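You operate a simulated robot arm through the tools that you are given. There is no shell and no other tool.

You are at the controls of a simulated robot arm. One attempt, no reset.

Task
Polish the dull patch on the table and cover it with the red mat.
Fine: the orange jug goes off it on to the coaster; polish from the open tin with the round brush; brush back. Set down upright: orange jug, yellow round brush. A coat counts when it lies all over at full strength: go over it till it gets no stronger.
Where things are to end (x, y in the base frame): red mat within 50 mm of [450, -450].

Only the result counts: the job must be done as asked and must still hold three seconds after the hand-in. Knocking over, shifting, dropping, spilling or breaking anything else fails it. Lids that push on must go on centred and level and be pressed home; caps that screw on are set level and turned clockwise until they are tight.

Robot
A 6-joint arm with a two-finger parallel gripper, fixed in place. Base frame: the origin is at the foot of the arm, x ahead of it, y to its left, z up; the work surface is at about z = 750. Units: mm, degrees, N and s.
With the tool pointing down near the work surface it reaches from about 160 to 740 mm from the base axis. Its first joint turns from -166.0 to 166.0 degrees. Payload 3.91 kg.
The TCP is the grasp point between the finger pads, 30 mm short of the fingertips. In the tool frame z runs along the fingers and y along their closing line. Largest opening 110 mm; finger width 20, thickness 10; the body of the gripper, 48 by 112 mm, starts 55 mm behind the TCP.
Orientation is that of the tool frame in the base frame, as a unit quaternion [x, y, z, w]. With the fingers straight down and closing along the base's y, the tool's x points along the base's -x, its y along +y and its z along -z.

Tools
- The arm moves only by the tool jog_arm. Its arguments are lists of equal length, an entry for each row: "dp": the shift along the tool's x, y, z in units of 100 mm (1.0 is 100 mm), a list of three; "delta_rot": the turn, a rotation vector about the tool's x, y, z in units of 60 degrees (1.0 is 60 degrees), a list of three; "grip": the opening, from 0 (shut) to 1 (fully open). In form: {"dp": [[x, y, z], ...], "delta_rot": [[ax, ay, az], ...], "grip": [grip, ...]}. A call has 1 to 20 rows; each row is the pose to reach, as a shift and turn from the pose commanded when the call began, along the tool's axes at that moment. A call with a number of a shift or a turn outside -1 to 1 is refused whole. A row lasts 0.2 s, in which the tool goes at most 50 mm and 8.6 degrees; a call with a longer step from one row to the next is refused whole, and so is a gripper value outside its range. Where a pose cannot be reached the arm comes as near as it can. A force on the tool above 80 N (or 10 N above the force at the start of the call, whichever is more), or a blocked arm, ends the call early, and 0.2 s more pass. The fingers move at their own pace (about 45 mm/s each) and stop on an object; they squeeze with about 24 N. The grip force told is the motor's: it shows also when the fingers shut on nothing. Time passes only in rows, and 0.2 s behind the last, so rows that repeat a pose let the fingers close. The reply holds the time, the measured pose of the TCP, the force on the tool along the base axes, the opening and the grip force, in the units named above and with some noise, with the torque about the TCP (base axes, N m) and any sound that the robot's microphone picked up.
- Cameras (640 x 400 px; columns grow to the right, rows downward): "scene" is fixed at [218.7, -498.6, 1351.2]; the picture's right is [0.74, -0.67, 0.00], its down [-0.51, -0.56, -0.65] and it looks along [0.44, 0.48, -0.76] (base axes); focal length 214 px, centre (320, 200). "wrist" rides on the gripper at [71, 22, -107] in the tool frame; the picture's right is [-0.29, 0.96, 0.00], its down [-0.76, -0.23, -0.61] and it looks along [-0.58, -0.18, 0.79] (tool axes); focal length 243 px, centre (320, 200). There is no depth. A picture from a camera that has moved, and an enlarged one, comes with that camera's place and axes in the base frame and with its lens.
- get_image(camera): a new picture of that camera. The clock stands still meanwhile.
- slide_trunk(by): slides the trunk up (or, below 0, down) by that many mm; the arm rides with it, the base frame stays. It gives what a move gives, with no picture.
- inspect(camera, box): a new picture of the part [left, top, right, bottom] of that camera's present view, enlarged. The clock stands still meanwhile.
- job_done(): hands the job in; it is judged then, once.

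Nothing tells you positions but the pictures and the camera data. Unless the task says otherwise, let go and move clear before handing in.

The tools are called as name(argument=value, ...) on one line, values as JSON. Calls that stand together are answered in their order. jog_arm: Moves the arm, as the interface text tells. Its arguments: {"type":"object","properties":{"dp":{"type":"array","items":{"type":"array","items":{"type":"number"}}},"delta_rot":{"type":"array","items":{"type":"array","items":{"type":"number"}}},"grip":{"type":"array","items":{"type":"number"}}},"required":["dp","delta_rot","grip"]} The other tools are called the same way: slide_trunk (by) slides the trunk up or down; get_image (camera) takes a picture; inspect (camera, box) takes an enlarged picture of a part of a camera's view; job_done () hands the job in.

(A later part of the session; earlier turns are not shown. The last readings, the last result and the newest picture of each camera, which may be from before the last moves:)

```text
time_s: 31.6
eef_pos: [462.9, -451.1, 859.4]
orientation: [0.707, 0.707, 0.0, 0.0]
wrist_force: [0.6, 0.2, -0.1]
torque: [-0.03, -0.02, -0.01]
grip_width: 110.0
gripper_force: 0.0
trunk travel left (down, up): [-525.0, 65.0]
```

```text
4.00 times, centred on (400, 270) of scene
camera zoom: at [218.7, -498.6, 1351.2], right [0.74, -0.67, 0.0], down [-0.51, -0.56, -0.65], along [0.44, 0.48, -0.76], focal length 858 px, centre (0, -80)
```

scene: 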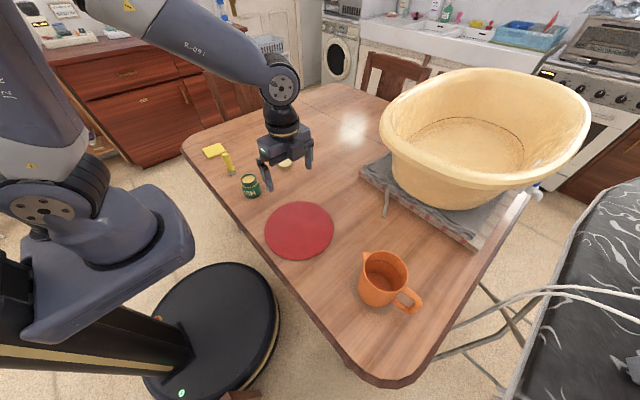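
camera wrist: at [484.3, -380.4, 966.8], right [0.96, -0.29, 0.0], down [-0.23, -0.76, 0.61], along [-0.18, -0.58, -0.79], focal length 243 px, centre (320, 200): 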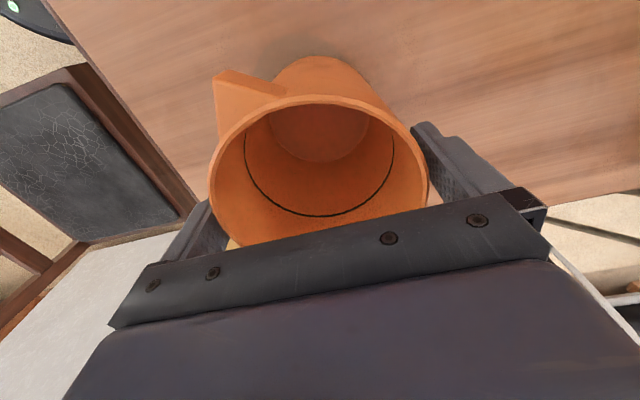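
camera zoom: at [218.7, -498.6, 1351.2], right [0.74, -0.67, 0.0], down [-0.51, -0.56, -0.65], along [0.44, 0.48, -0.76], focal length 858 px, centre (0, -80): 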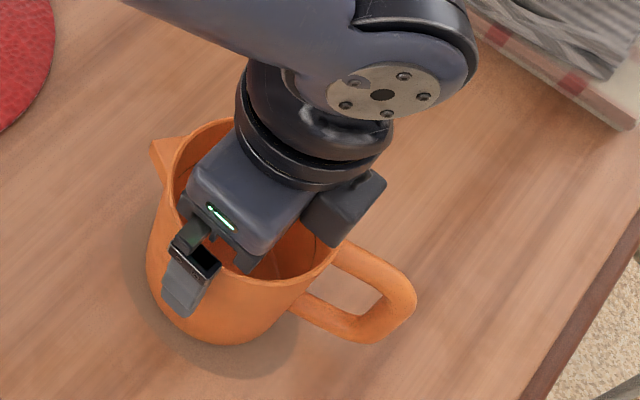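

The jug turned about 15° but stands upright on the patch. I lower 20 mm with a small y correction and close again.

jog_arm(dp=[[0.01, 0, 0.1], [0.02, 0, 0.22], [0.02, 0, 0.22]], delta_rot=[[0, 0, 0], [0, 0, 0], [0, 0, 0]], grip=[1, 1, 1])

jog_arm(dp=[[0, 0, 0], [0, 0, 0], [0, 0, 0], [0, 0, 0], [0, 0, 0], [0, 0, 0]], delta_rot=[[0, 0, 0], [0, 0, 0], [0, 0, 0], [0, 0, 0], [0, 0, 0], [0, 0, 0]], grip=[0.9, 0.85, 0.7, 0.4, 0.2, 0])

jog_arm(dp=[[0, 0, 0], [0, 0, 0], [0, 0, 0], [0, 0, 0], [0, 0, 0], [0, 0, 0]], delta_rot=[[0, 0, 0], [0, 0, 0], [0, 0, 0], [0, 0, 0], [0, 0, 0], [0, 0, 0]], grip=[0, 0, 0, 0, 0, 0])

get_image(camera="wrist")

```text
time_s: 32.4
eef_pos: [463.2, -448.9, 838.8]
orientation: [0.707, 0.707, -0.001, 0.0]
wrist_force: [0.4, 0.4, 0.2]
torque: [-0.03, 0.03, 0.01]
grip_width: 110.2
gripper_force: 0.0
trunk travel left (down, up): [-525.0, 65.0]
```

```text
time_s: 33.8
eef_pos: [462.4, -449.8, 839.3]
orientation: [0.707, 0.707, -0.001, 0.0]
wrist_force: [0.1, -0.1, 0.1]
torque: [0.0, -0.04, -0.02]
grip_width: 94.6
gripper_force: 23.8
trunk travel left (down, up): [-525.0, 65.0]
```

```text
time_s: 35.2
eef_pos: [463.3, -449.5, 838.0]
orientation: [0.707, 0.707, 0.0, 0.0]
wrist_force: [-0.9, -0.3, -0.4]
torque: [0.01, -0.02, -0.01]
grip_width: 93.9
gripper_force: 23.8
trunk travel left (down, up): [-525.0, 65.0]
```

```text
taken
camera wrist: at [484.9, -378.3, 945.5], right [0.96, -0.29, 0.0], down [-0.23, -0.76, 0.61], along [-0.18, -0.58, -0.79], focal length 243 px, centre (320, 200)
```

wrist: 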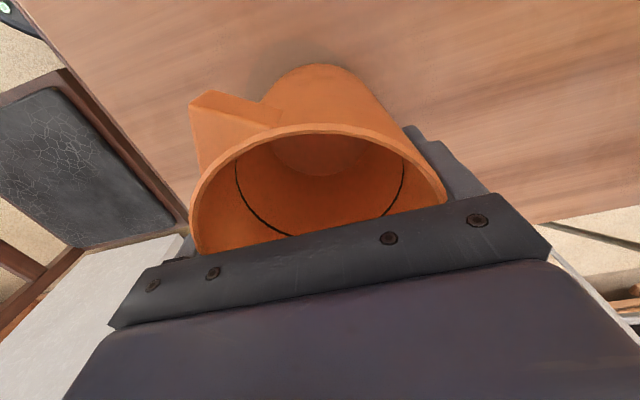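

The width is still creeping (94.6 → 93.9 mm) as the jug settles between the pads. I hold the squeeze longer until it stops.

jog_arm(dp=[[0, 0, 0], [0, 0, 0], [0, 0, 0], [0, 0, 0], [0, 0, 0], [0, 0, 0], [0, 0, 0], [0, 0, 0], [0, 0, 0], [0, 0, 0]], delta_rot=[[0, 0, 0], [0, 0, 0], [0, 0, 0], [0, 0, 0], [0, 0, 0], [0, 0, 0], [0, 0, 0], [0, 0, 0], [0, 0, 0], [0, 0, 0]], grip=[0, 0, 0, 0, 0, 0, 0, 0, 0, 0])

get_image(camera="wrist")

inspect(camera="scene", box=[320, 220, 480, 320])

```text
time_s: 37.4
eef_pos: [462.0, -450.4, 839.0]
orientation: [0.707, 0.707, -0.001, 0.0]
wrist_force: [0.3, -0.8, 1.0]
torque: [-0.01, -0.02, -0.04]
grip_width: 94.4
gripper_force: 24.0
trunk travel left (down, up): [-525.0, 65.0]
```

```text
taken
camera wrist: at [484.9, -378.3, 945.5], right [0.96, -0.29, 0.0], down [-0.23, -0.76, 0.61], along [-0.18, -0.58, -0.79], focal length 243 px, centre (320, 200)
```

wrist: 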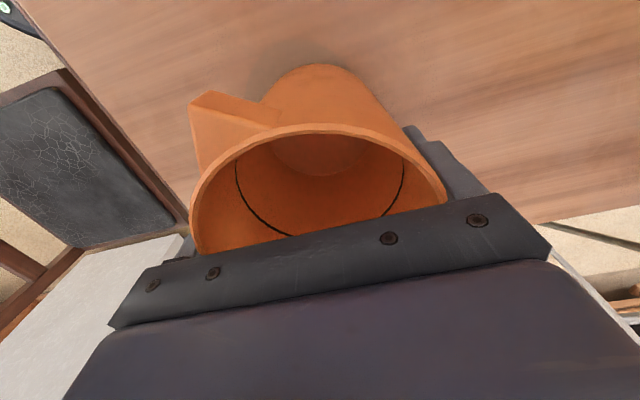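

```text
4.00 times, centred on (400, 270) of scene
camera zoom: at [218.7, -498.6, 1351.2], right [0.74, -0.67, 0.0], down [-0.51, -0.56, -0.65], along [0.44, 0.48, -0.76], focal length 858 px, centre (0, -80)
```

zoom: 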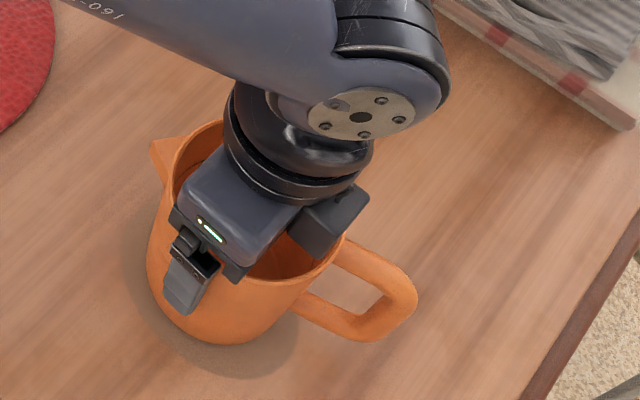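

The grip is stable now at about 94 mm. I lift very slowly by a few millimetres and read the force.

jog_arm(dp=[[0, 0, -0.02], [0, 0, -0.04], [0, 0, -0.06], [0, 0, -0.08], [0, 0, -0.1], [0, 0, -0.1]], delta_rot=[[0, 0, 0], [0, 0, 0], [0, 0, 0], [0, 0, 0], [0, 0, 0], [0, 0, 0]], grip=[0, 0, 0, 0, 0, 0])

get_image(camera="wrist")

inspect(camera="scene", box=[320, 220, 480, 320])

```text
time_s: 38.8
eef_pos: [462.6, -450.8, 847.9]
orientation: [0.707, 0.707, 0.0, 0.0]
wrist_force: [-0.5, 0.0, -0.9]
torque: [0.0, 0.0, -0.03]
grip_width: 94.2
gripper_force: 24.6
trunk travel left (down, up): [-525.0, 65.0]
```

```text
taken
camera wrist: at [484.1, -379.3, 954.5], right [0.96, -0.29, 0.0], down [-0.23, -0.76, 0.61], along [-0.18, -0.58, -0.79], focal length 243 px, centre (320, 200)
```

wrist: 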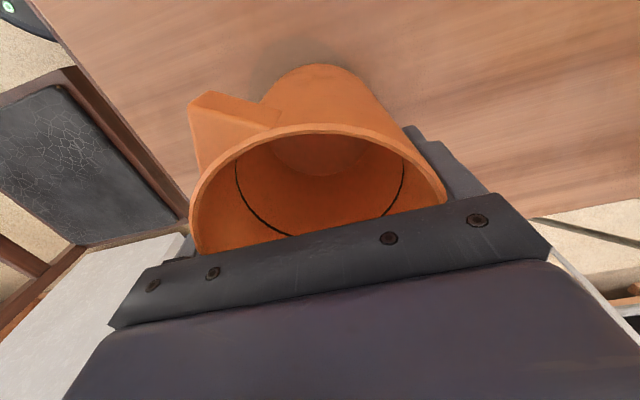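

```text
4.00 times, centred on (400, 270) of scene
camera zoom: at [218.7, -498.6, 1351.2], right [0.74, -0.67, 0.0], down [-0.51, -0.56, -0.65], along [0.44, 0.48, -0.76], focal length 858 px, centre (0, -80)
```

zoom: 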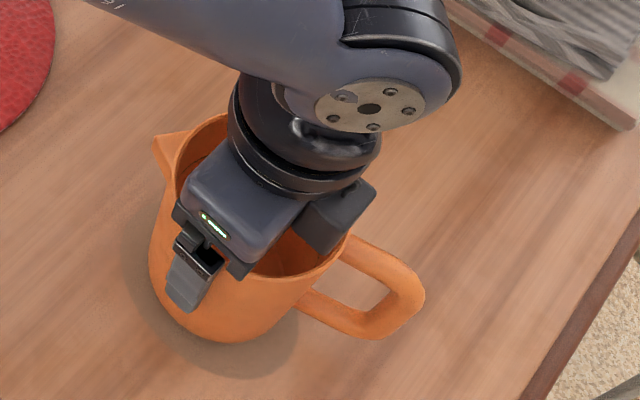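

The jug rises with the gripper now, and it is light. I lift on to a clear height in smooth steps.

jog_arm(dp=[[0, 0, -0.1], [0, 0, -0.25], [0, 0, -0.45], [0, 0, -0.65], [0, 0, -0.85], [0, 0, -1.0]], delta_rot=[[0, 0, 0], [0, 0, 0], [0, 0, 0], [0, 0, 0], [0, 0, 0], [0, 0, 0]], grip=[0, 0, 0, 0, 0, 0])

jog_arm(dp=[[0, 0, -0.1], [0, 0, -0.25], [0, 0, -0.4], [0, 0, -0.5]], delta_rot=[[0, 0, 0], [0, 0, 0], [0, 0, 0], [0, 0, 0]], grip=[0, 0, 0, 0])

get_image(camera="wrist")

get_image(camera="scene")

inspect(camera="scene", box=[320, 220, 480, 320])

```text
time_s: 40.2
eef_pos: [464.3, -451.5, 947.0]
orientation: [0.707, 0.707, -0.001, 0.001]
wrist_force: [-0.5, 0.6, -2.0]
torque: [0.03, 0.04, 0.01]
grip_width: 94.5
gripper_force: 24.1
trunk travel left (down, up): [-525.0, 65.0]
```

```text
time_s: 41.2
eef_pos: [462.8, -449.9, 997.8]
orientation: [0.707, 0.707, 0.001, -0.001]
wrist_force: [0.1, -0.3, -1.4]
torque: [0.02, 0.02, 0.0]
grip_width: 93.9
gripper_force: 24.0
trunk travel left (down, up): [-525.0, 65.0]
```

```text
taken
camera wrist: at [484.1, -378.8, 1103.7], right [0.96, -0.29, 0.0], down [-0.23, -0.76, 0.61], along [-0.18, -0.58, -0.79], focal length 243 px, centre (320, 200)
```

wrist: 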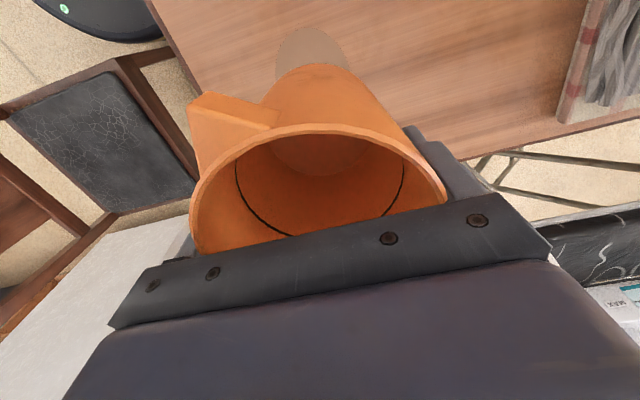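

```text
taken
```

scene: 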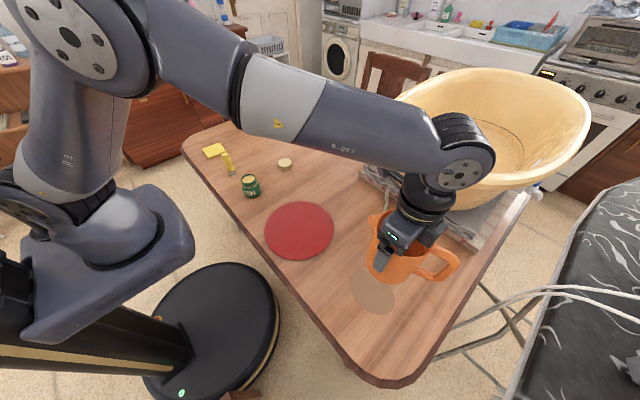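

```text
4.00 times, centred on (400, 270) of scene
camera zoom: at [218.7, -498.6, 1351.2], right [0.74, -0.67, 0.0], down [-0.51, -0.56, -0.65], along [0.44, 0.48, -0.76], focal length 858 px, centre (0, -80)
```

zoom: 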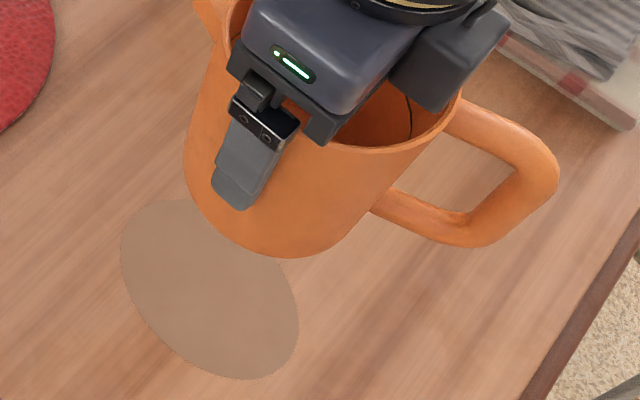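

The jug is held level, about 150 g, and the patch is visible: a disc about 120 mm across centred near (450, -453). I carry the jug across to the coaster at this height.

jog_arm(dp=[[0.15, -0.02, 0], [0.4, -0.04, 0], [0.7, -0.07, 0], [1.0, -0.1, 0]], delta_rot=[[0, 0, 0], [0, 0, 0], [0, 0, 0], [0, 0, 0]], grip=[0, 0, 0, 0])

jog_arm(dp=[[0.2, -0.02, 0], [0.45, -0.04, 0], [0.75, -0.07, 0], [1.0, -0.1, 0]], delta_rot=[[0, 0, 0], [0, 0, 0], [0, 0, 0], [0, 0, 0]], grip=[0, 0, 0, 0])

jog_arm(dp=[[0.2, -0.02, 0], [0.45, -0.04, 0], [0.75, -0.07, 0], [1.0, -0.1, 0]], delta_rot=[[0, 0, 0], [0, 0, 0], [0, 0, 0], [0, 0, 0]], grip=[0, 0, 0, 0])

jog_arm(dp=[[0.2, -0.02, 0], [0.45, -0.04, 0], [0.75, -0.07, 0], [1.0, -0.1, 0]], delta_rot=[[0, 0, 0], [0, 0, 0], [0, 0, 0], [0, 0, 0]], grip=[0, 0, 0, 0])

jog_arm(dp=[[0.2, -0.02, 0], [0.45, -0.04, 0], [0.75, -0.07, 0], [1.0, -0.1, 0]], delta_rot=[[0, 0, 0], [0, 0, 0], [0, 0, 0], [0, 0, 0]], grip=[0, 0, 0, 0])

jog_arm(dp=[[0.2, -0.01, 0], [0.45, -0.02, 0], [0.75, -0.03, 0], [1.0, -0.04, 0]], delta_rot=[[0, 0, 0], [0, 0, 0], [0, 0, 0], [0, 0, 0]], grip=[0, 0, 0, 0])

jog_arm(dp=[[0.2, 0, 0], [0.45, 0, 0], [0.75, 0, 0], [1.0, 0, 0]], delta_rot=[[0, 0, 0], [0, 0, 0], [0, 0, 0], [0, 0, 0]], grip=[0, 0, 0, 0])

jog_arm(dp=[[0.2, 0, 0], [0.45, 0, 0], [0.75, 0, 0], [1.0, 0, 0]], delta_rot=[[0, 0, 0], [0, 0, 0], [0, 0, 0], [0, 0, 0]], grip=[0, 0, 0, 0])

jog_arm(dp=[[0.2, 0, 0], [0.45, 0, 0], [0.7, 0, 0], [0.81, 0, 0], [0.81, 0, 0]], delta_rot=[[0, 0, 0], [0, 0, 0], [0, 0, 0], [0, 0, 0], [0, 0, 0]], grip=[0, 0, 0, 0, 0])

get_image(camera="wrist")

get_image(camera="scene")

```text
time_s: 42.2
eef_pos: [452.1, -350.1, 995.8]
orientation: [0.708, 0.706, 0.0, 0.0]
wrist_force: [-0.9, -0.4, -0.4]
torque: [0.03, 0.02, 0.01]
grip_width: 94.1
gripper_force: 23.7
trunk travel left (down, up): [-525.0, 65.0]
```

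```text
time_s: 43.2
eef_pos: [442.8, -251.1, 997.7]
orientation: [0.707, 0.707, 0.001, 0.0]
wrist_force: [-0.2, 0.5, -1.7]
torque: [0.06, 0.05, 0.01]
grip_width: 93.9
gripper_force: 24.2
trunk travel left (down, up): [-525.0, 65.0]
```

```text
time_s: 44.2
eef_pos: [432.6, -150.7, 997.9]
orientation: [0.708, 0.707, 0.0, 0.0]
wrist_force: [-0.1, 0.3, -1.9]
torque: [-0.02, 0.08, -0.03]
grip_width: 93.8
gripper_force: 24.0
trunk travel left (down, up): [-525.0, 65.0]
```

```text
time_s: 45.2
eef_pos: [422.6, -49.1, 998.7]
orientation: [0.708, 0.706, 0.0, 0.0]
wrist_force: [0.0, 0.0, -1.2]
torque: [-0.01, 0.02, 0.01]
grip_width: 93.9
gripper_force: 24.2
trunk travel left (down, up): [-525.0, 65.0]
```

```text
time_s: 46.2
eef_pos: [414.1, 50.7, 998.1]
orientation: [0.707, 0.707, 0.0, 0.0]
wrist_force: [-0.5, 0.0, -1.6]
torque: [0.04, 0.0, 0.04]
grip_width: 94.1
gripper_force: 23.6
trunk travel left (down, up): [-525.0, 65.0]
```

```text
time_s: 47.2
eef_pos: [410.3, 151.0, 998.2]
orientation: [0.708, 0.706, -0.001, 0.0]
wrist_force: [-0.9, 0.6, -1.1]
torque: [0.02, -0.01, 0.01]
grip_width: 93.9
gripper_force: 24.4
trunk travel left (down, up): [-525.0, 65.0]
```

```text
time_s: 48.2
eef_pos: [409.1, 250.5, 997.7]
orientation: [0.708, 0.706, 0.0, 0.001]
wrist_force: [0.8, 0.3, -1.4]
torque: [0.02, 0.01, -0.02]
grip_width: 93.7
gripper_force: 24.2
trunk travel left (down, up): [-525.0, 65.0]
```

```text
time_s: 49.2
eef_pos: [410.6, 350.5, 998.7]
orientation: [0.708, 0.706, 0.001, -0.001]
wrist_force: [-0.6, -0.1, -0.3]
torque: [0.02, 0.02, 0.0]
grip_width: 93.5
gripper_force: 23.8
trunk travel left (down, up): [-525.0, 65.0]
```

```text
time_s: 50.4
eef_pos: [411.0, 431.9, 998.0]
orientation: [0.707, 0.707, 0.0, 0.0]
wrist_force: [1.4, -1.4, -1.8]
torque: [0.01, 0.03, -0.02]
grip_width: 93.5
gripper_force: 23.9
trunk travel left (down, up): [-525.0, 65.0]
```

```text
taken
camera wrist: at [432.7, 503.1, 1104.5], right [0.96, -0.29, 0.0], down [-0.23, -0.76, 0.61], along [-0.18, -0.58, -0.79], focal length 243 px, centre (320, 200)
```

wrist: 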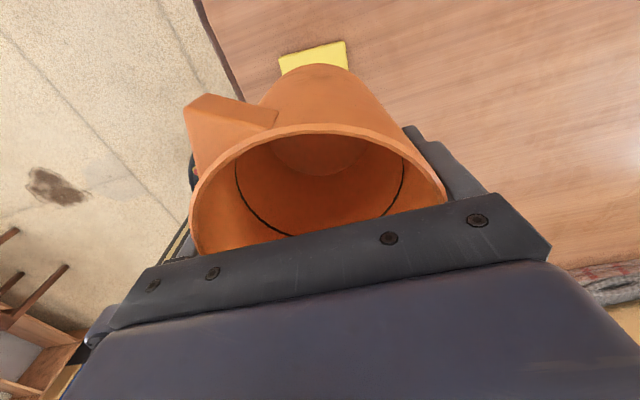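

```text
taken
```

scene: 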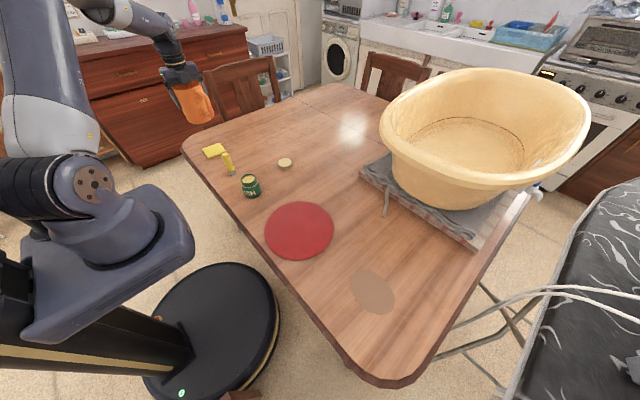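

The jug is above the coaster. I shift -2 mm in x and descend.

jog_arm(dp=[[0, -0.02, 0.15], [-0.005, -0.02, 0.4], [-0.005, -0.02, 0.7], [-0.005, -0.02, 0.9], [-0.005, -0.02, 1.0]], delta_rot=[[0, 0, 0], [0, 0, 0], [0, 0, 0], [0, 0, 0], [0, 0, 0]], grip=[0, 0, 0, 0, 0])

jog_arm(dp=[[0, 0, 0.15], [0, 0, 0.3], [0, 0, 0.4], [0, 0, 0.4]], delta_rot=[[0, 0, 0], [0, 0, 0], [0, 0, 0], [0, 0, 0]], grip=[0, 0, 0, 0])

get_image(camera="wrist")

inspect(camera="scene", box=[160, 80, 320, 180])

```text
time_s: 51.6
eef_pos: [408.4, 430.0, 897.3]
orientation: [0.707, 0.707, 0.0, 0.0]
wrist_force: [0.0, -0.4, -0.3]
torque: [0.02, 0.05, -0.01]
grip_width: 93.2
gripper_force: 24.1
trunk travel left (down, up): [-525.0, 65.0]
```

```text
time_s: 52.6
eef_pos: [407.4, 431.8, 857.4]
orientation: [0.707, 0.707, 0.0, 0.0]
wrist_force: [-0.4, -0.6, -1.1]
torque: [0.03, -0.01, 0.0]
grip_width: 92.9
gripper_force: 24.5
trunk travel left (down, up): [-525.0, 65.0]
```

```text
taken
camera wrist: at [428.7, 502.4, 962.9], right [0.96, -0.29, 0.0], down [-0.23, -0.76, 0.61], along [-0.18, -0.58, -0.79], focal length 243 px, centre (320, 200)
```

wrist: 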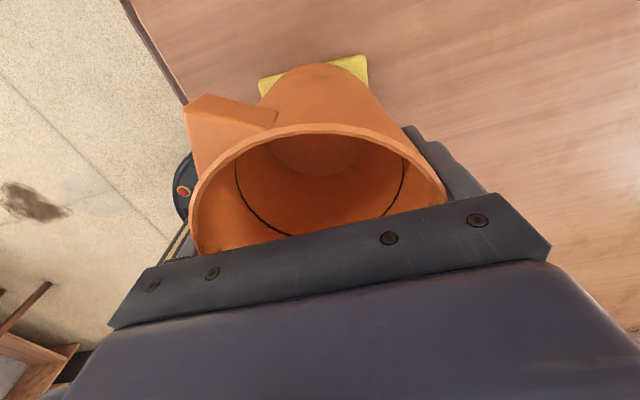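

```text
4.00 times, centred on (240, 130) of scene
camera zoom: at [218.7, -498.6, 1351.2], right [0.74, -0.67, 0.0], down [-0.51, -0.56, -0.65], along [0.44, 0.48, -0.76], focal length 858 px, centre (640, 480)
```

zoom: 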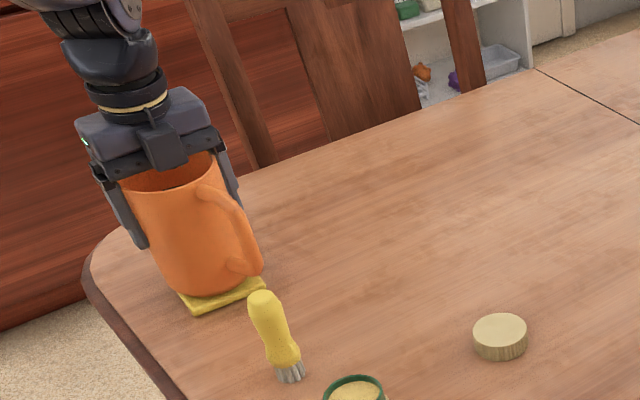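

The jug is centred just above the coaster. I lower it in small steps until I feel contact.

jog_arm(dp=[[0, 0, 0.03], [0, 0, 0.06], [0, 0, 0.08], [0, 0, 0.1], [0, 0, 0.1]], delta_rot=[[0, 0, 0], [0, 0, 0], [0, 0, 0], [0, 0, 0], [0, 0, 0]], grip=[0, 0, 0, 0, 0])

jog_arm(dp=[[0, 0, 0.01], [0, 0, 0.02], [0, 0, 0.03], [0, 0, 0.03]], delta_rot=[[0, 0, 0], [0, 0, 0], [0, 0, 0], [0, 0, 0]], grip=[0, 0, 0, 0])

```text
time_s: 53.8
eef_pos: [408.2, 430.6, 848.3]
orientation: [0.707, 0.707, 0.003, 0.0]
wrist_force: [-0.5, -0.2, 17.5]
torque: [-0.09, 0.02, -0.18]
grip_width: 93.2
gripper_force: 23.5
trunk travel left (down, up): [-525.0, 65.0]
```

```text
time_s: 54.8
eef_pos: [407.4, 430.4, 845.5]
orientation: [0.707, 0.707, 0.001, 0.0]
wrist_force: [-0.1, 1.0, 18.9]
torque: [-0.01, -0.01, -0.15]
grip_width: 92.3
gripper_force: 24.0
trunk travel left (down, up): [-525.0, 65.0]
```

The jug is in firm contact with the coaster. I release and check.

jog_arm(dp=[[0, 0, 0], [0, 0, 0], [0, 0, 0], [0, 0, 0]], delta_rot=[[0, 0, 0], [0, 0, 0], [0, 0, 0], [0, 0, 0]], grip=[1, 1, 1, 1])

get_image(camera="wrist")

inspect(camera="scene", box=[160, 80, 320, 180])

```text
time_s: 55.8
eef_pos: [407.8, 430.0, 845.4]
orientation: [0.706, 0.708, 0.0, 0.0]
wrist_force: [-0.2, 0.0, -0.3]
torque: [0.01, 0.03, -0.02]
grip_width: 109.9
gripper_force: 0.1
trunk travel left (down, up): [-525.0, 65.0]
```

```text
taken
camera wrist: at [429.3, 502.5, 950.7], right [0.96, -0.29, 0.0], down [-0.23, -0.76, 0.61], along [-0.18, -0.58, -0.79], focal length 243 px, centre (320, 200)
```

wrist: 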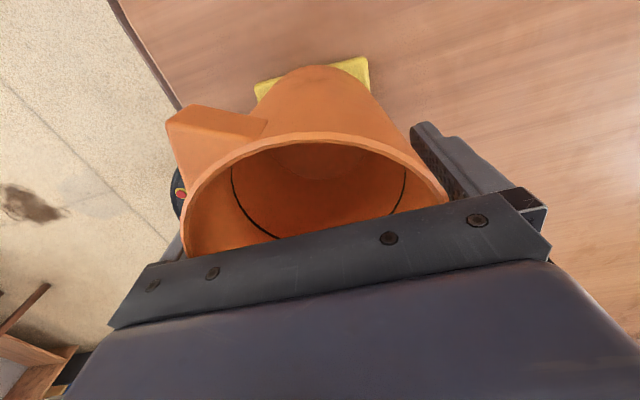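

```text
4.00 times, centred on (240, 130) of scene
camera zoom: at [218.7, -498.6, 1351.2], right [0.74, -0.67, 0.0], down [-0.51, -0.56, -0.65], along [0.44, 0.48, -0.76], focal length 858 px, centre (640, 480)
```

zoom: 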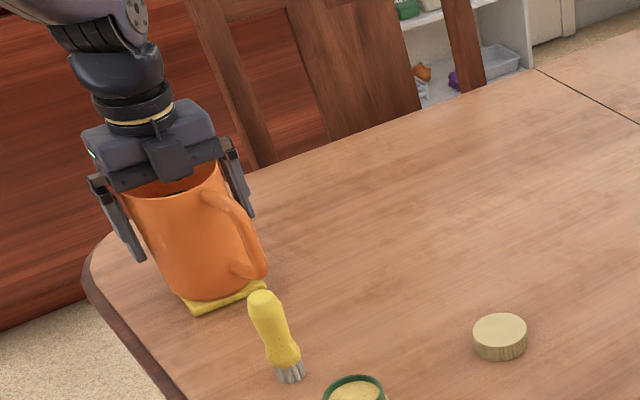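

It is released and upright. I rise straight up, then view the jug on the coaster.

jog_arm(dp=[[0, 0, -0.15], [0, 0, -0.4], [0, 0, -0.7], [0, 0, -1.0]], delta_rot=[[0, 0, 0], [0, 0, 0], [0, 0, 0], [0, 0, 0]], grip=[1, 1, 1, 1])

jog_arm(dp=[[0, 0, -0.3], [0, 0, -0.5]], delta_rot=[[0, 0, 0], [0, 0, 0]], grip=[1, 1])

get_image(camera="wrist")

inspect(camera="wrist", box=[200, 30, 440, 180])

inspect(camera="scene", box=[160, 80, 320, 180])

```text
time_s: 56.8
eef_pos: [406.9, 431.0, 944.6]
orientation: [0.707, 0.707, 0.0, 0.0]
wrist_force: [-0.3, -0.1, 0.3]
torque: [0.0, 0.02, -0.02]
grip_width: 109.9
gripper_force: 0.1
trunk travel left (down, up): [-525.0, 65.0]
```

```text
time_s: 57.4
eef_pos: [407.1, 429.9, 996.3]
orientation: [0.707, 0.707, 0.001, 0.0]
wrist_force: [-0.2, -0.4, -0.5]
torque: [0.04, 0.0, -0.03]
grip_width: 110.0
gripper_force: 0.1
trunk travel left (down, up): [-525.0, 65.0]
```

```text
taken
camera wrist: at [428.3, 502.8, 1102.4], right [0.96, -0.29, 0.0], down [-0.23, -0.76, 0.61], along [-0.18, -0.58, -0.79], focal length 243 px, centre (320, 200)
```

wrist: 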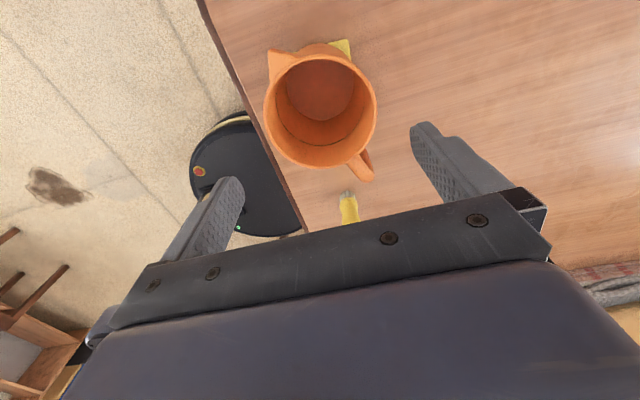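

```text
2.67 times, centred on (320, 105) of wrist
camera zoom: at [428.3, 502.8, 1102.4], right [0.96, -0.29, 0.0], down [-0.23, -0.76, 0.61], along [-0.18, -0.58, -0.79], focal length 647 px, centre (320, 453)
```

zoom: 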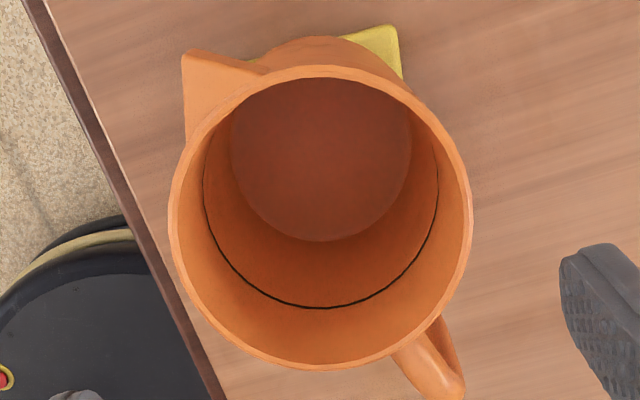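

```text
4.00 times, centred on (240, 130) of scene
camera zoom: at [218.7, -498.6, 1351.2], right [0.74, -0.67, 0.0], down [-0.51, -0.56, -0.65], along [0.44, 0.48, -0.76], focal length 858 px, centre (640, 480)
```

zoom: 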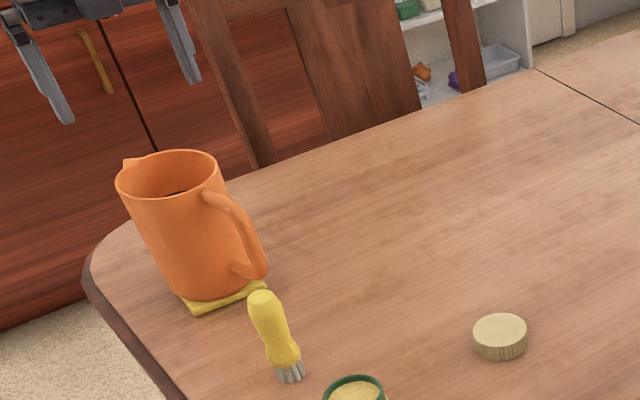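

The jug stands upright on the coaster, centred within about 1 mm. Next I move over the brush near (397, 237) and look closely.

jog_arm(dp=[[-0.3, -0.03, 0], [-0.65, -0.06, 0], [-1.0, -0.1, 0]], delta_rot=[[0, 0, 0], [0, 0, 0], [0, 0, 0]], grip=[1, 1, 1])

jog_arm(dp=[[-0.3, 0, 0.2], [-0.65, 0, 0.4], [-0.93, 0, 0.6], [-0.93, 0, 0.6]], delta_rot=[[0, 0, 0], [0, 0, 0], [0, 0, 0], [0, 0, 0]], grip=[1, 1, 1, 1])

get_image(camera="wrist")

inspect(camera="wrist", box=[240, 50, 400, 150])

```text
time_s: 58.2
eef_pos: [396.2, 328.9, 996.2]
orientation: [0.707, 0.707, 0.0, 0.0]
wrist_force: [0.4, -0.6, -0.4]
torque: [-0.01, 0.01, 0.0]
grip_width: 110.2
gripper_force: 0.1
trunk travel left (down, up): [-525.0, 65.0]
```

```text
time_s: 59.2
eef_pos: [398.4, 237.9, 935.9]
orientation: [0.707, 0.707, 0.0, 0.0]
wrist_force: [-0.1, -0.3, -0.6]
torque: [0.01, 0.01, -0.03]
grip_width: 110.0
gripper_force: 0.1
trunk travel left (down, up): [-525.0, 65.0]
```

```text
taken
camera wrist: at [420.1, 308.7, 1042.2], right [0.96, -0.29, 0.0], down [-0.23, -0.76, 0.61], along [-0.18, -0.58, -0.79], focal length 243 px, centre (320, 200)
```

wrist: 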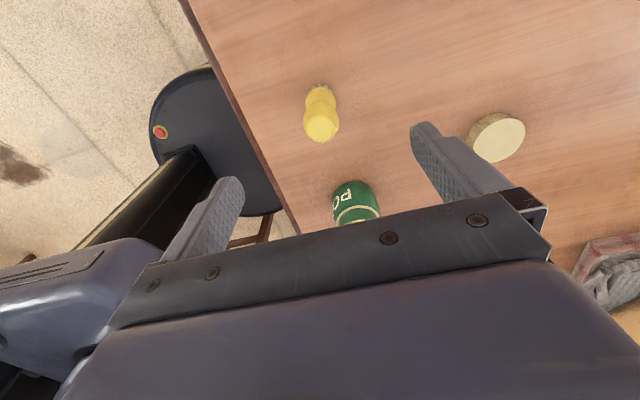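

```text
4.00 times, centred on (320, 100) of wrist
camera zoom: at [420.1, 308.7, 1042.2], right [0.96, -0.29, 0.0], down [-0.23, -0.76, 0.61], along [-0.18, -0.58, -0.79], focal length 970 px, centre (320, 600)
```

zoom: 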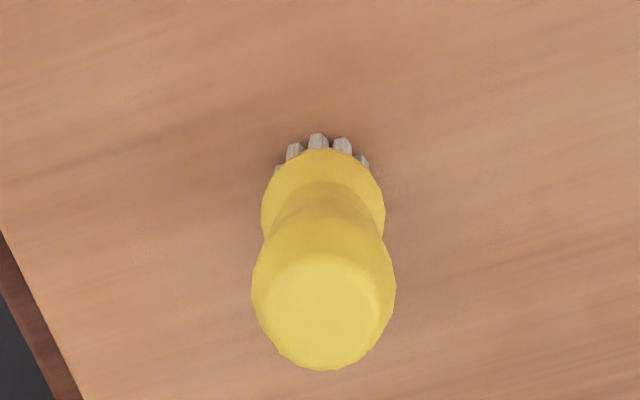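

The brush is centred under the gripper, about 30 mm across at both bulges. I descend so the pads hold both the knob and the collar, then close.

jog_arm(dp=[[0, 0.005, 0.3], [0, 0.005, 0.6], [0, 0.005, 0.85], [0, 0.005, 1.0]], delta_rot=[[0, 0, 0], [0, 0, 0], [0, 0, 0], [0, 0, 0]], grip=[1, 1, 1, 1])

get_image(camera="wrist")

jog_arm(dp=[[0, 0, 0.15], [0, 0, 0.33], [0, 0, 0.33]], delta_rot=[[0, 0, 0], [0, 0, 0], [0, 0, 0]], grip=[1, 1, 1])

get_image(camera="wrist")

inspect(camera="scene", box=[180, 100, 340, 200])

```text
time_s: 60.2
eef_pos: [397.6, 239.3, 834.0]
orientation: [0.707, 0.707, 0.0, 0.0]
wrist_force: [-0.4, 0.0, -0.1]
torque: [-0.04, -0.01, -0.01]
grip_width: 109.9
gripper_force: 0.0
trunk travel left (down, up): [-525.0, 65.0]
```

```text
taken
camera wrist: at [419.9, 309.9, 941.0], right [0.96, -0.29, 0.0], down [-0.23, -0.76, 0.61], along [-0.18, -0.58, -0.79], focal length 243 px, centre (320, 200)
```

wrist: 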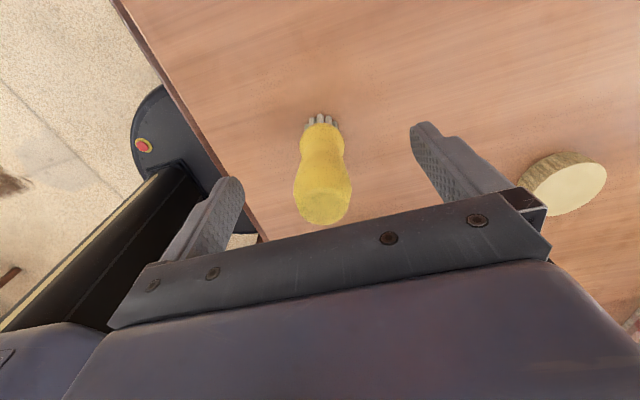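

```text
time_s: 61.0
eef_pos: [397.8, 239.3, 802.9]
orientation: [0.707, 0.708, -0.001, 0.0]
wrist_force: [-0.5, -0.6, -0.1]
torque: [-0.03, 0.01, 0.0]
grip_width: 110.0
gripper_force: 0.1
trunk travel left (down, up): [-525.0, 65.0]
```

```text
taken
camera wrist: at [419.2, 310.6, 908.1], right [0.96, -0.29, 0.0], down [-0.23, -0.76, 0.61], along [-0.18, -0.58, -0.79], focal length 243 px, centre (320, 200)
```

wrist: 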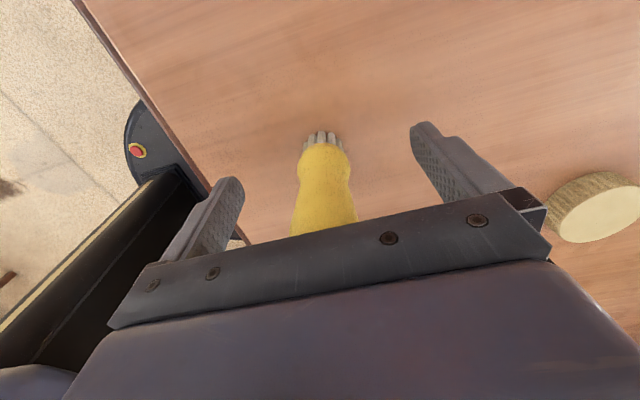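

```text
4.00 times, centred on (260, 150) of scene
camera zoom: at [218.7, -498.6, 1351.2], right [0.74, -0.67, 0.0], down [-0.51, -0.56, -0.65], along [0.44, 0.48, -0.76], focal length 858 px, centre (560, 400)
```

zoom: 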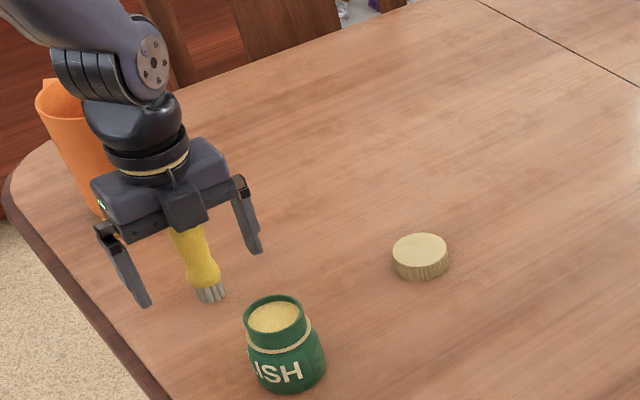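

I note this pose as the brush's home: about (397.8, 239.3, 802.9). I close on the brush.

jog_arm(dp=[[0, 0, 0], [0, 0, 0], [0, 0, 0], [0, 0, 0], [0, 0, 0], [0, 0, 0], [0, 0, 0]], delta_rot=[[0, 0, 0], [0, 0, 0], [0, 0, 0], [0, 0, 0], [0, 0, 0], [0, 0, 0], [0, 0, 0]], grip=[0.8, 0.6, 0.4, 0.3, 0.2, 0, 0])

get_image(camera="wrist")

inspect(camera="scene", box=[180, 100, 340, 200])

```text
time_s: 62.6
eef_pos: [397.2, 238.4, 801.6]
orientation: [0.707, 0.707, 0.0, 0.0]
wrist_force: [-1.4, 0.1, -0.1]
torque: [0.0, 0.0, 0.03]
grip_width: 30.6
gripper_force: 24.0
trunk travel left (down, up): [-525.0, 65.0]
```

```text
taken
camera wrist: at [419.1, 310.6, 908.3], right [0.96, -0.29, 0.0], down [-0.23, -0.76, 0.61], along [-0.18, -0.58, -0.79], focal length 243 px, centre (320, 200)
```

wrist: 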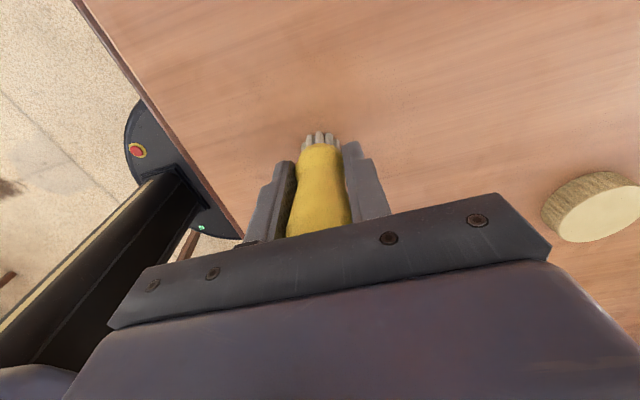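

```text
4.00 times, centred on (260, 150) of scene
camera zoom: at [218.7, -498.6, 1351.2], right [0.74, -0.67, 0.0], down [-0.51, -0.56, -0.65], along [0.44, 0.48, -0.76], focal length 858 px, centre (560, 400)
```

zoom: 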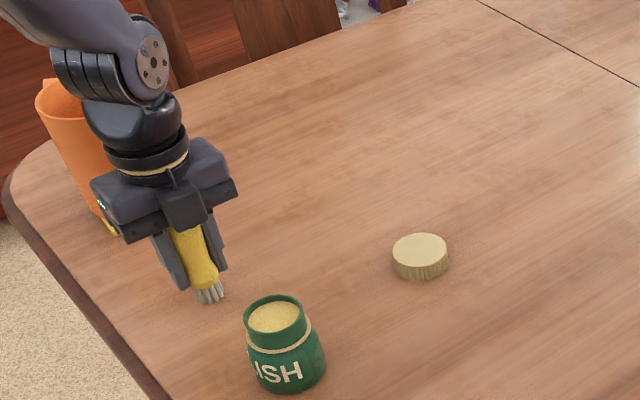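

The brush is held at 30.6 mm. I lift 100 mm and go over the tin near (404.5, 85).

jog_arm(dp=[[0, 0, -0.1], [0, 0, -0.35], [0, 0, -0.7], [0, 0, -1.0]], delta_rot=[[0, 0, 0], [0, 0, 0], [0, 0, 0], [0, 0, 0]], grip=[0, 0, 0, 0])

jog_arm(dp=[[-0.25, 0.02, 0], [-0.5, 0.04, 0], [-0.75, 0.06, 0], [-1.0, 0.07, 0]], delta_rot=[[0, 0, 0], [0, 0, 0], [0, 0, 0], [0, 0, 0]], grip=[0, 0, 0, 0])

jog_arm(dp=[[-0.2, 0, 0], [-0.4, 0, 0], [-0.54, 0, 0], [-0.54, 0, 0]], delta_rot=[[0, 0, 0], [0, 0, 0], [0, 0, 0], [0, 0, 0]], grip=[0, 0, 0, 0])

get_image(camera="wrist")

inspect(camera="wrist", box=[240, 80, 400, 220])

inspect(camera="scene", box=[180, 100, 340, 200])

```text
time_s: 63.6
eef_pos: [397.0, 237.2, 902.2]
orientation: [0.707, 0.707, -0.001, 0.0]
wrist_force: [-0.6, 0.1, -0.9]
torque: [0.03, 0.03, 0.0]
grip_width: 30.3
gripper_force: 24.2
trunk travel left (down, up): [-525.0, 65.0]
```

```text
time_s: 64.6
eef_pos: [406.6, 136.0, 901.6]
orientation: [0.707, 0.707, -0.001, -0.001]
wrist_force: [0.1, 0.3, -0.6]
torque: [0.01, 0.03, 0.0]
grip_width: 30.3
gripper_force: 24.2
trunk travel left (down, up): [-525.0, 65.0]
```

```text
time_s: 65.6
eef_pos: [405.4, 84.3, 903.1]
orientation: [0.707, 0.707, 0.0, -0.001]
wrist_force: [0.5, 0.1, -0.6]
torque: [0.02, 0.02, 0.01]
grip_width: 30.2
gripper_force: 24.3
trunk travel left (down, up): [-525.0, 65.0]
```

```text
taken
camera wrist: at [427.0, 155.8, 1009.0], right [0.96, -0.29, 0.0], down [-0.23, -0.76, 0.61], along [-0.18, -0.58, -0.79], focal length 243 px, centre (320, 200)
```

wrist: 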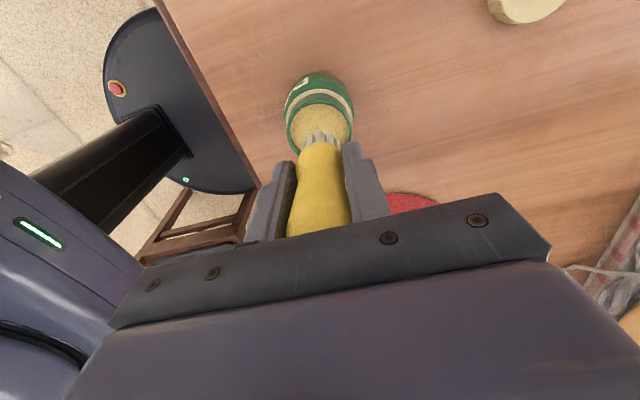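

```text
2.86 times, centred on (320, 150) of wrist
camera zoom: at [427.0, 155.8, 1009.0], right [0.96, -0.29, 0.0], down [-0.23, -0.76, 0.61], along [-0.18, -0.58, -0.79], focal length 693 px, centre (320, 343)
```

zoom: 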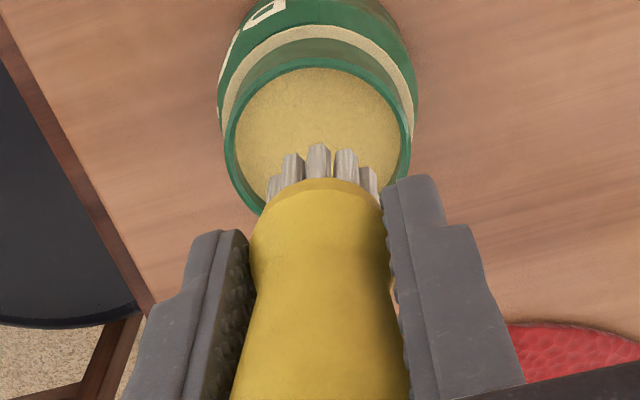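

```text
4.00 times, centred on (260, 150) of scene
camera zoom: at [218.7, -498.6, 1351.2], right [0.74, -0.67, 0.0], down [-0.51, -0.56, -0.65], along [0.44, 0.48, -0.76], focal length 858 px, centre (560, 400)
```

zoom: 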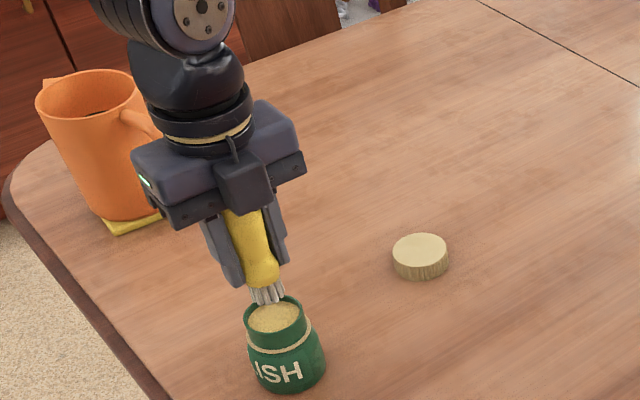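

The brush hangs over the tin, and the rim centre looks about 2–3 mm toward -x and -y. I correct for that and lower the bristles into the polish gently.

jog_arm(dp=[[-0.025, -0.017, 0.05], [-0.025, -0.017, 0.15], [-0.025, -0.017, 0.25], [-0.025, -0.017, 0.25]], delta_rot=[[0, 0, 0], [0, 0, 0], [0, 0, 0], [0, 0, 0]], grip=[0, 0, 0, 0])

inspect(camera="wrist", box=[240, 80, 400, 220])

inspect(camera="scene", box=[220, 140, 300, 200])

```text
time_s: 66.6
eef_pos: [404.5, 82.2, 877.0]
orientation: [0.707, 0.708, 0.0, 0.0]
wrist_force: [-0.2, -0.3, -0.5]
torque: [-0.05, -0.01, -0.01]
grip_width: 30.2
gripper_force: 23.9
trunk travel left (down, up): [-525.0, 65.0]
```

```text
2.86 times, centred on (320, 150) of wrist
camera zoom: at [425.2, 152.9, 983.4], right [0.96, -0.29, 0.0], down [-0.23, -0.76, 0.61], along [-0.18, -0.58, -0.79], focal length 693 px, centre (320, 343)
```

zoom: 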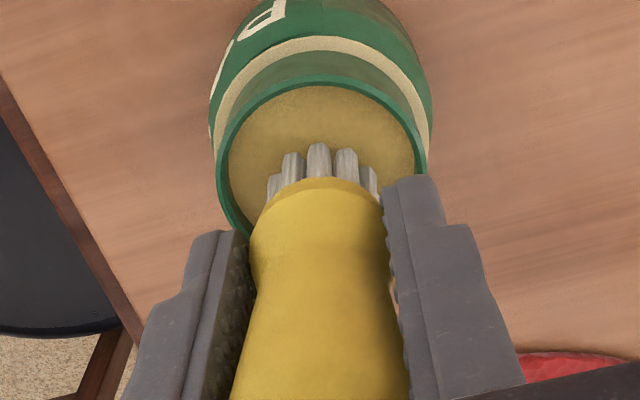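

```text
6.67 times, centred on (260, 170) of scene
camera zoom: at [218.7, -498.6, 1351.2], right [0.74, -0.67, 0.0], down [-0.51, -0.56, -0.65], along [0.44, 0.48, -0.76], focal length 1430 px, centre (720, 400)
```

zoom: 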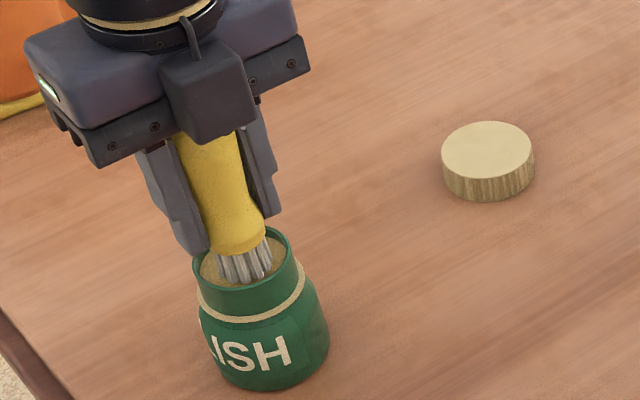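

It is well centred over the polish. I continue down in small steps and watch the force.

jog_arm(dp=[[0, 0, 0.03], [0, 0, 0.06], [0, 0, 0.08], [0, 0, 0.1], [0, 0, 0.1]], delta_rot=[[0, 0, 0], [0, 0, 0], [0, 0, 0], [0, 0, 0], [0, 0, 0]], grip=[0, 0, 0, 0, 0])

inspect(camera="scene", box=[220, 140, 300, 200])

inspect(camera="wrist", box=[240, 80, 400, 220])

```text
time_s: 67.8
eef_pos: [404.1, 82.0, 868.3]
orientation: [0.707, 0.707, 0.0, 0.0]
wrist_force: [1.2, 0.6, 19.2]
torque: [-0.04, 0.13, 0.05]
grip_width: 29.9
gripper_force: 23.9
trunk travel left (down, up): [-525.0, 65.0]
```

```text
6.67 times, centred on (260, 170) of scene
camera zoom: at [218.7, -498.6, 1351.2], right [0.74, -0.67, 0.0], down [-0.51, -0.56, -0.65], along [0.44, 0.48, -0.76], focal length 1430 px, centre (720, 400)
```

zoom: 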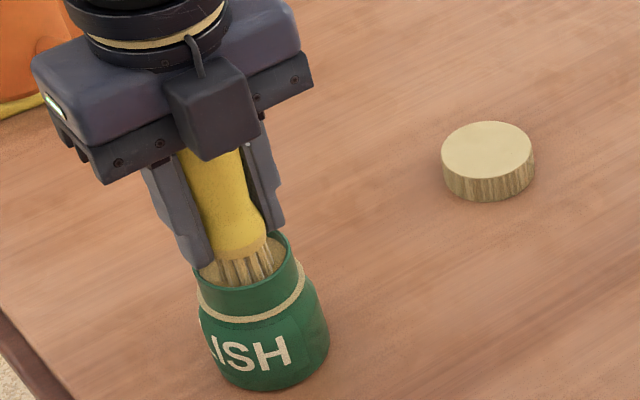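

```text
2.86 times, centred on (320, 150) of wrist
camera zoom: at [424.9, 153.5, 973.7], right [0.96, -0.29, 0.0], down [-0.23, -0.76, 0.61], along [-0.18, -0.58, -0.79], focal length 693 px, centre (320, 343)
```

zoom: 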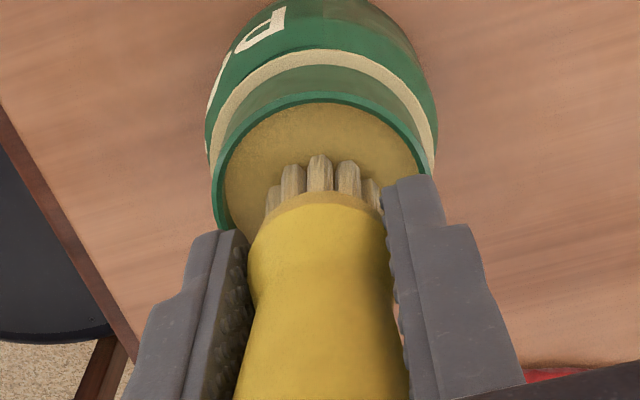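

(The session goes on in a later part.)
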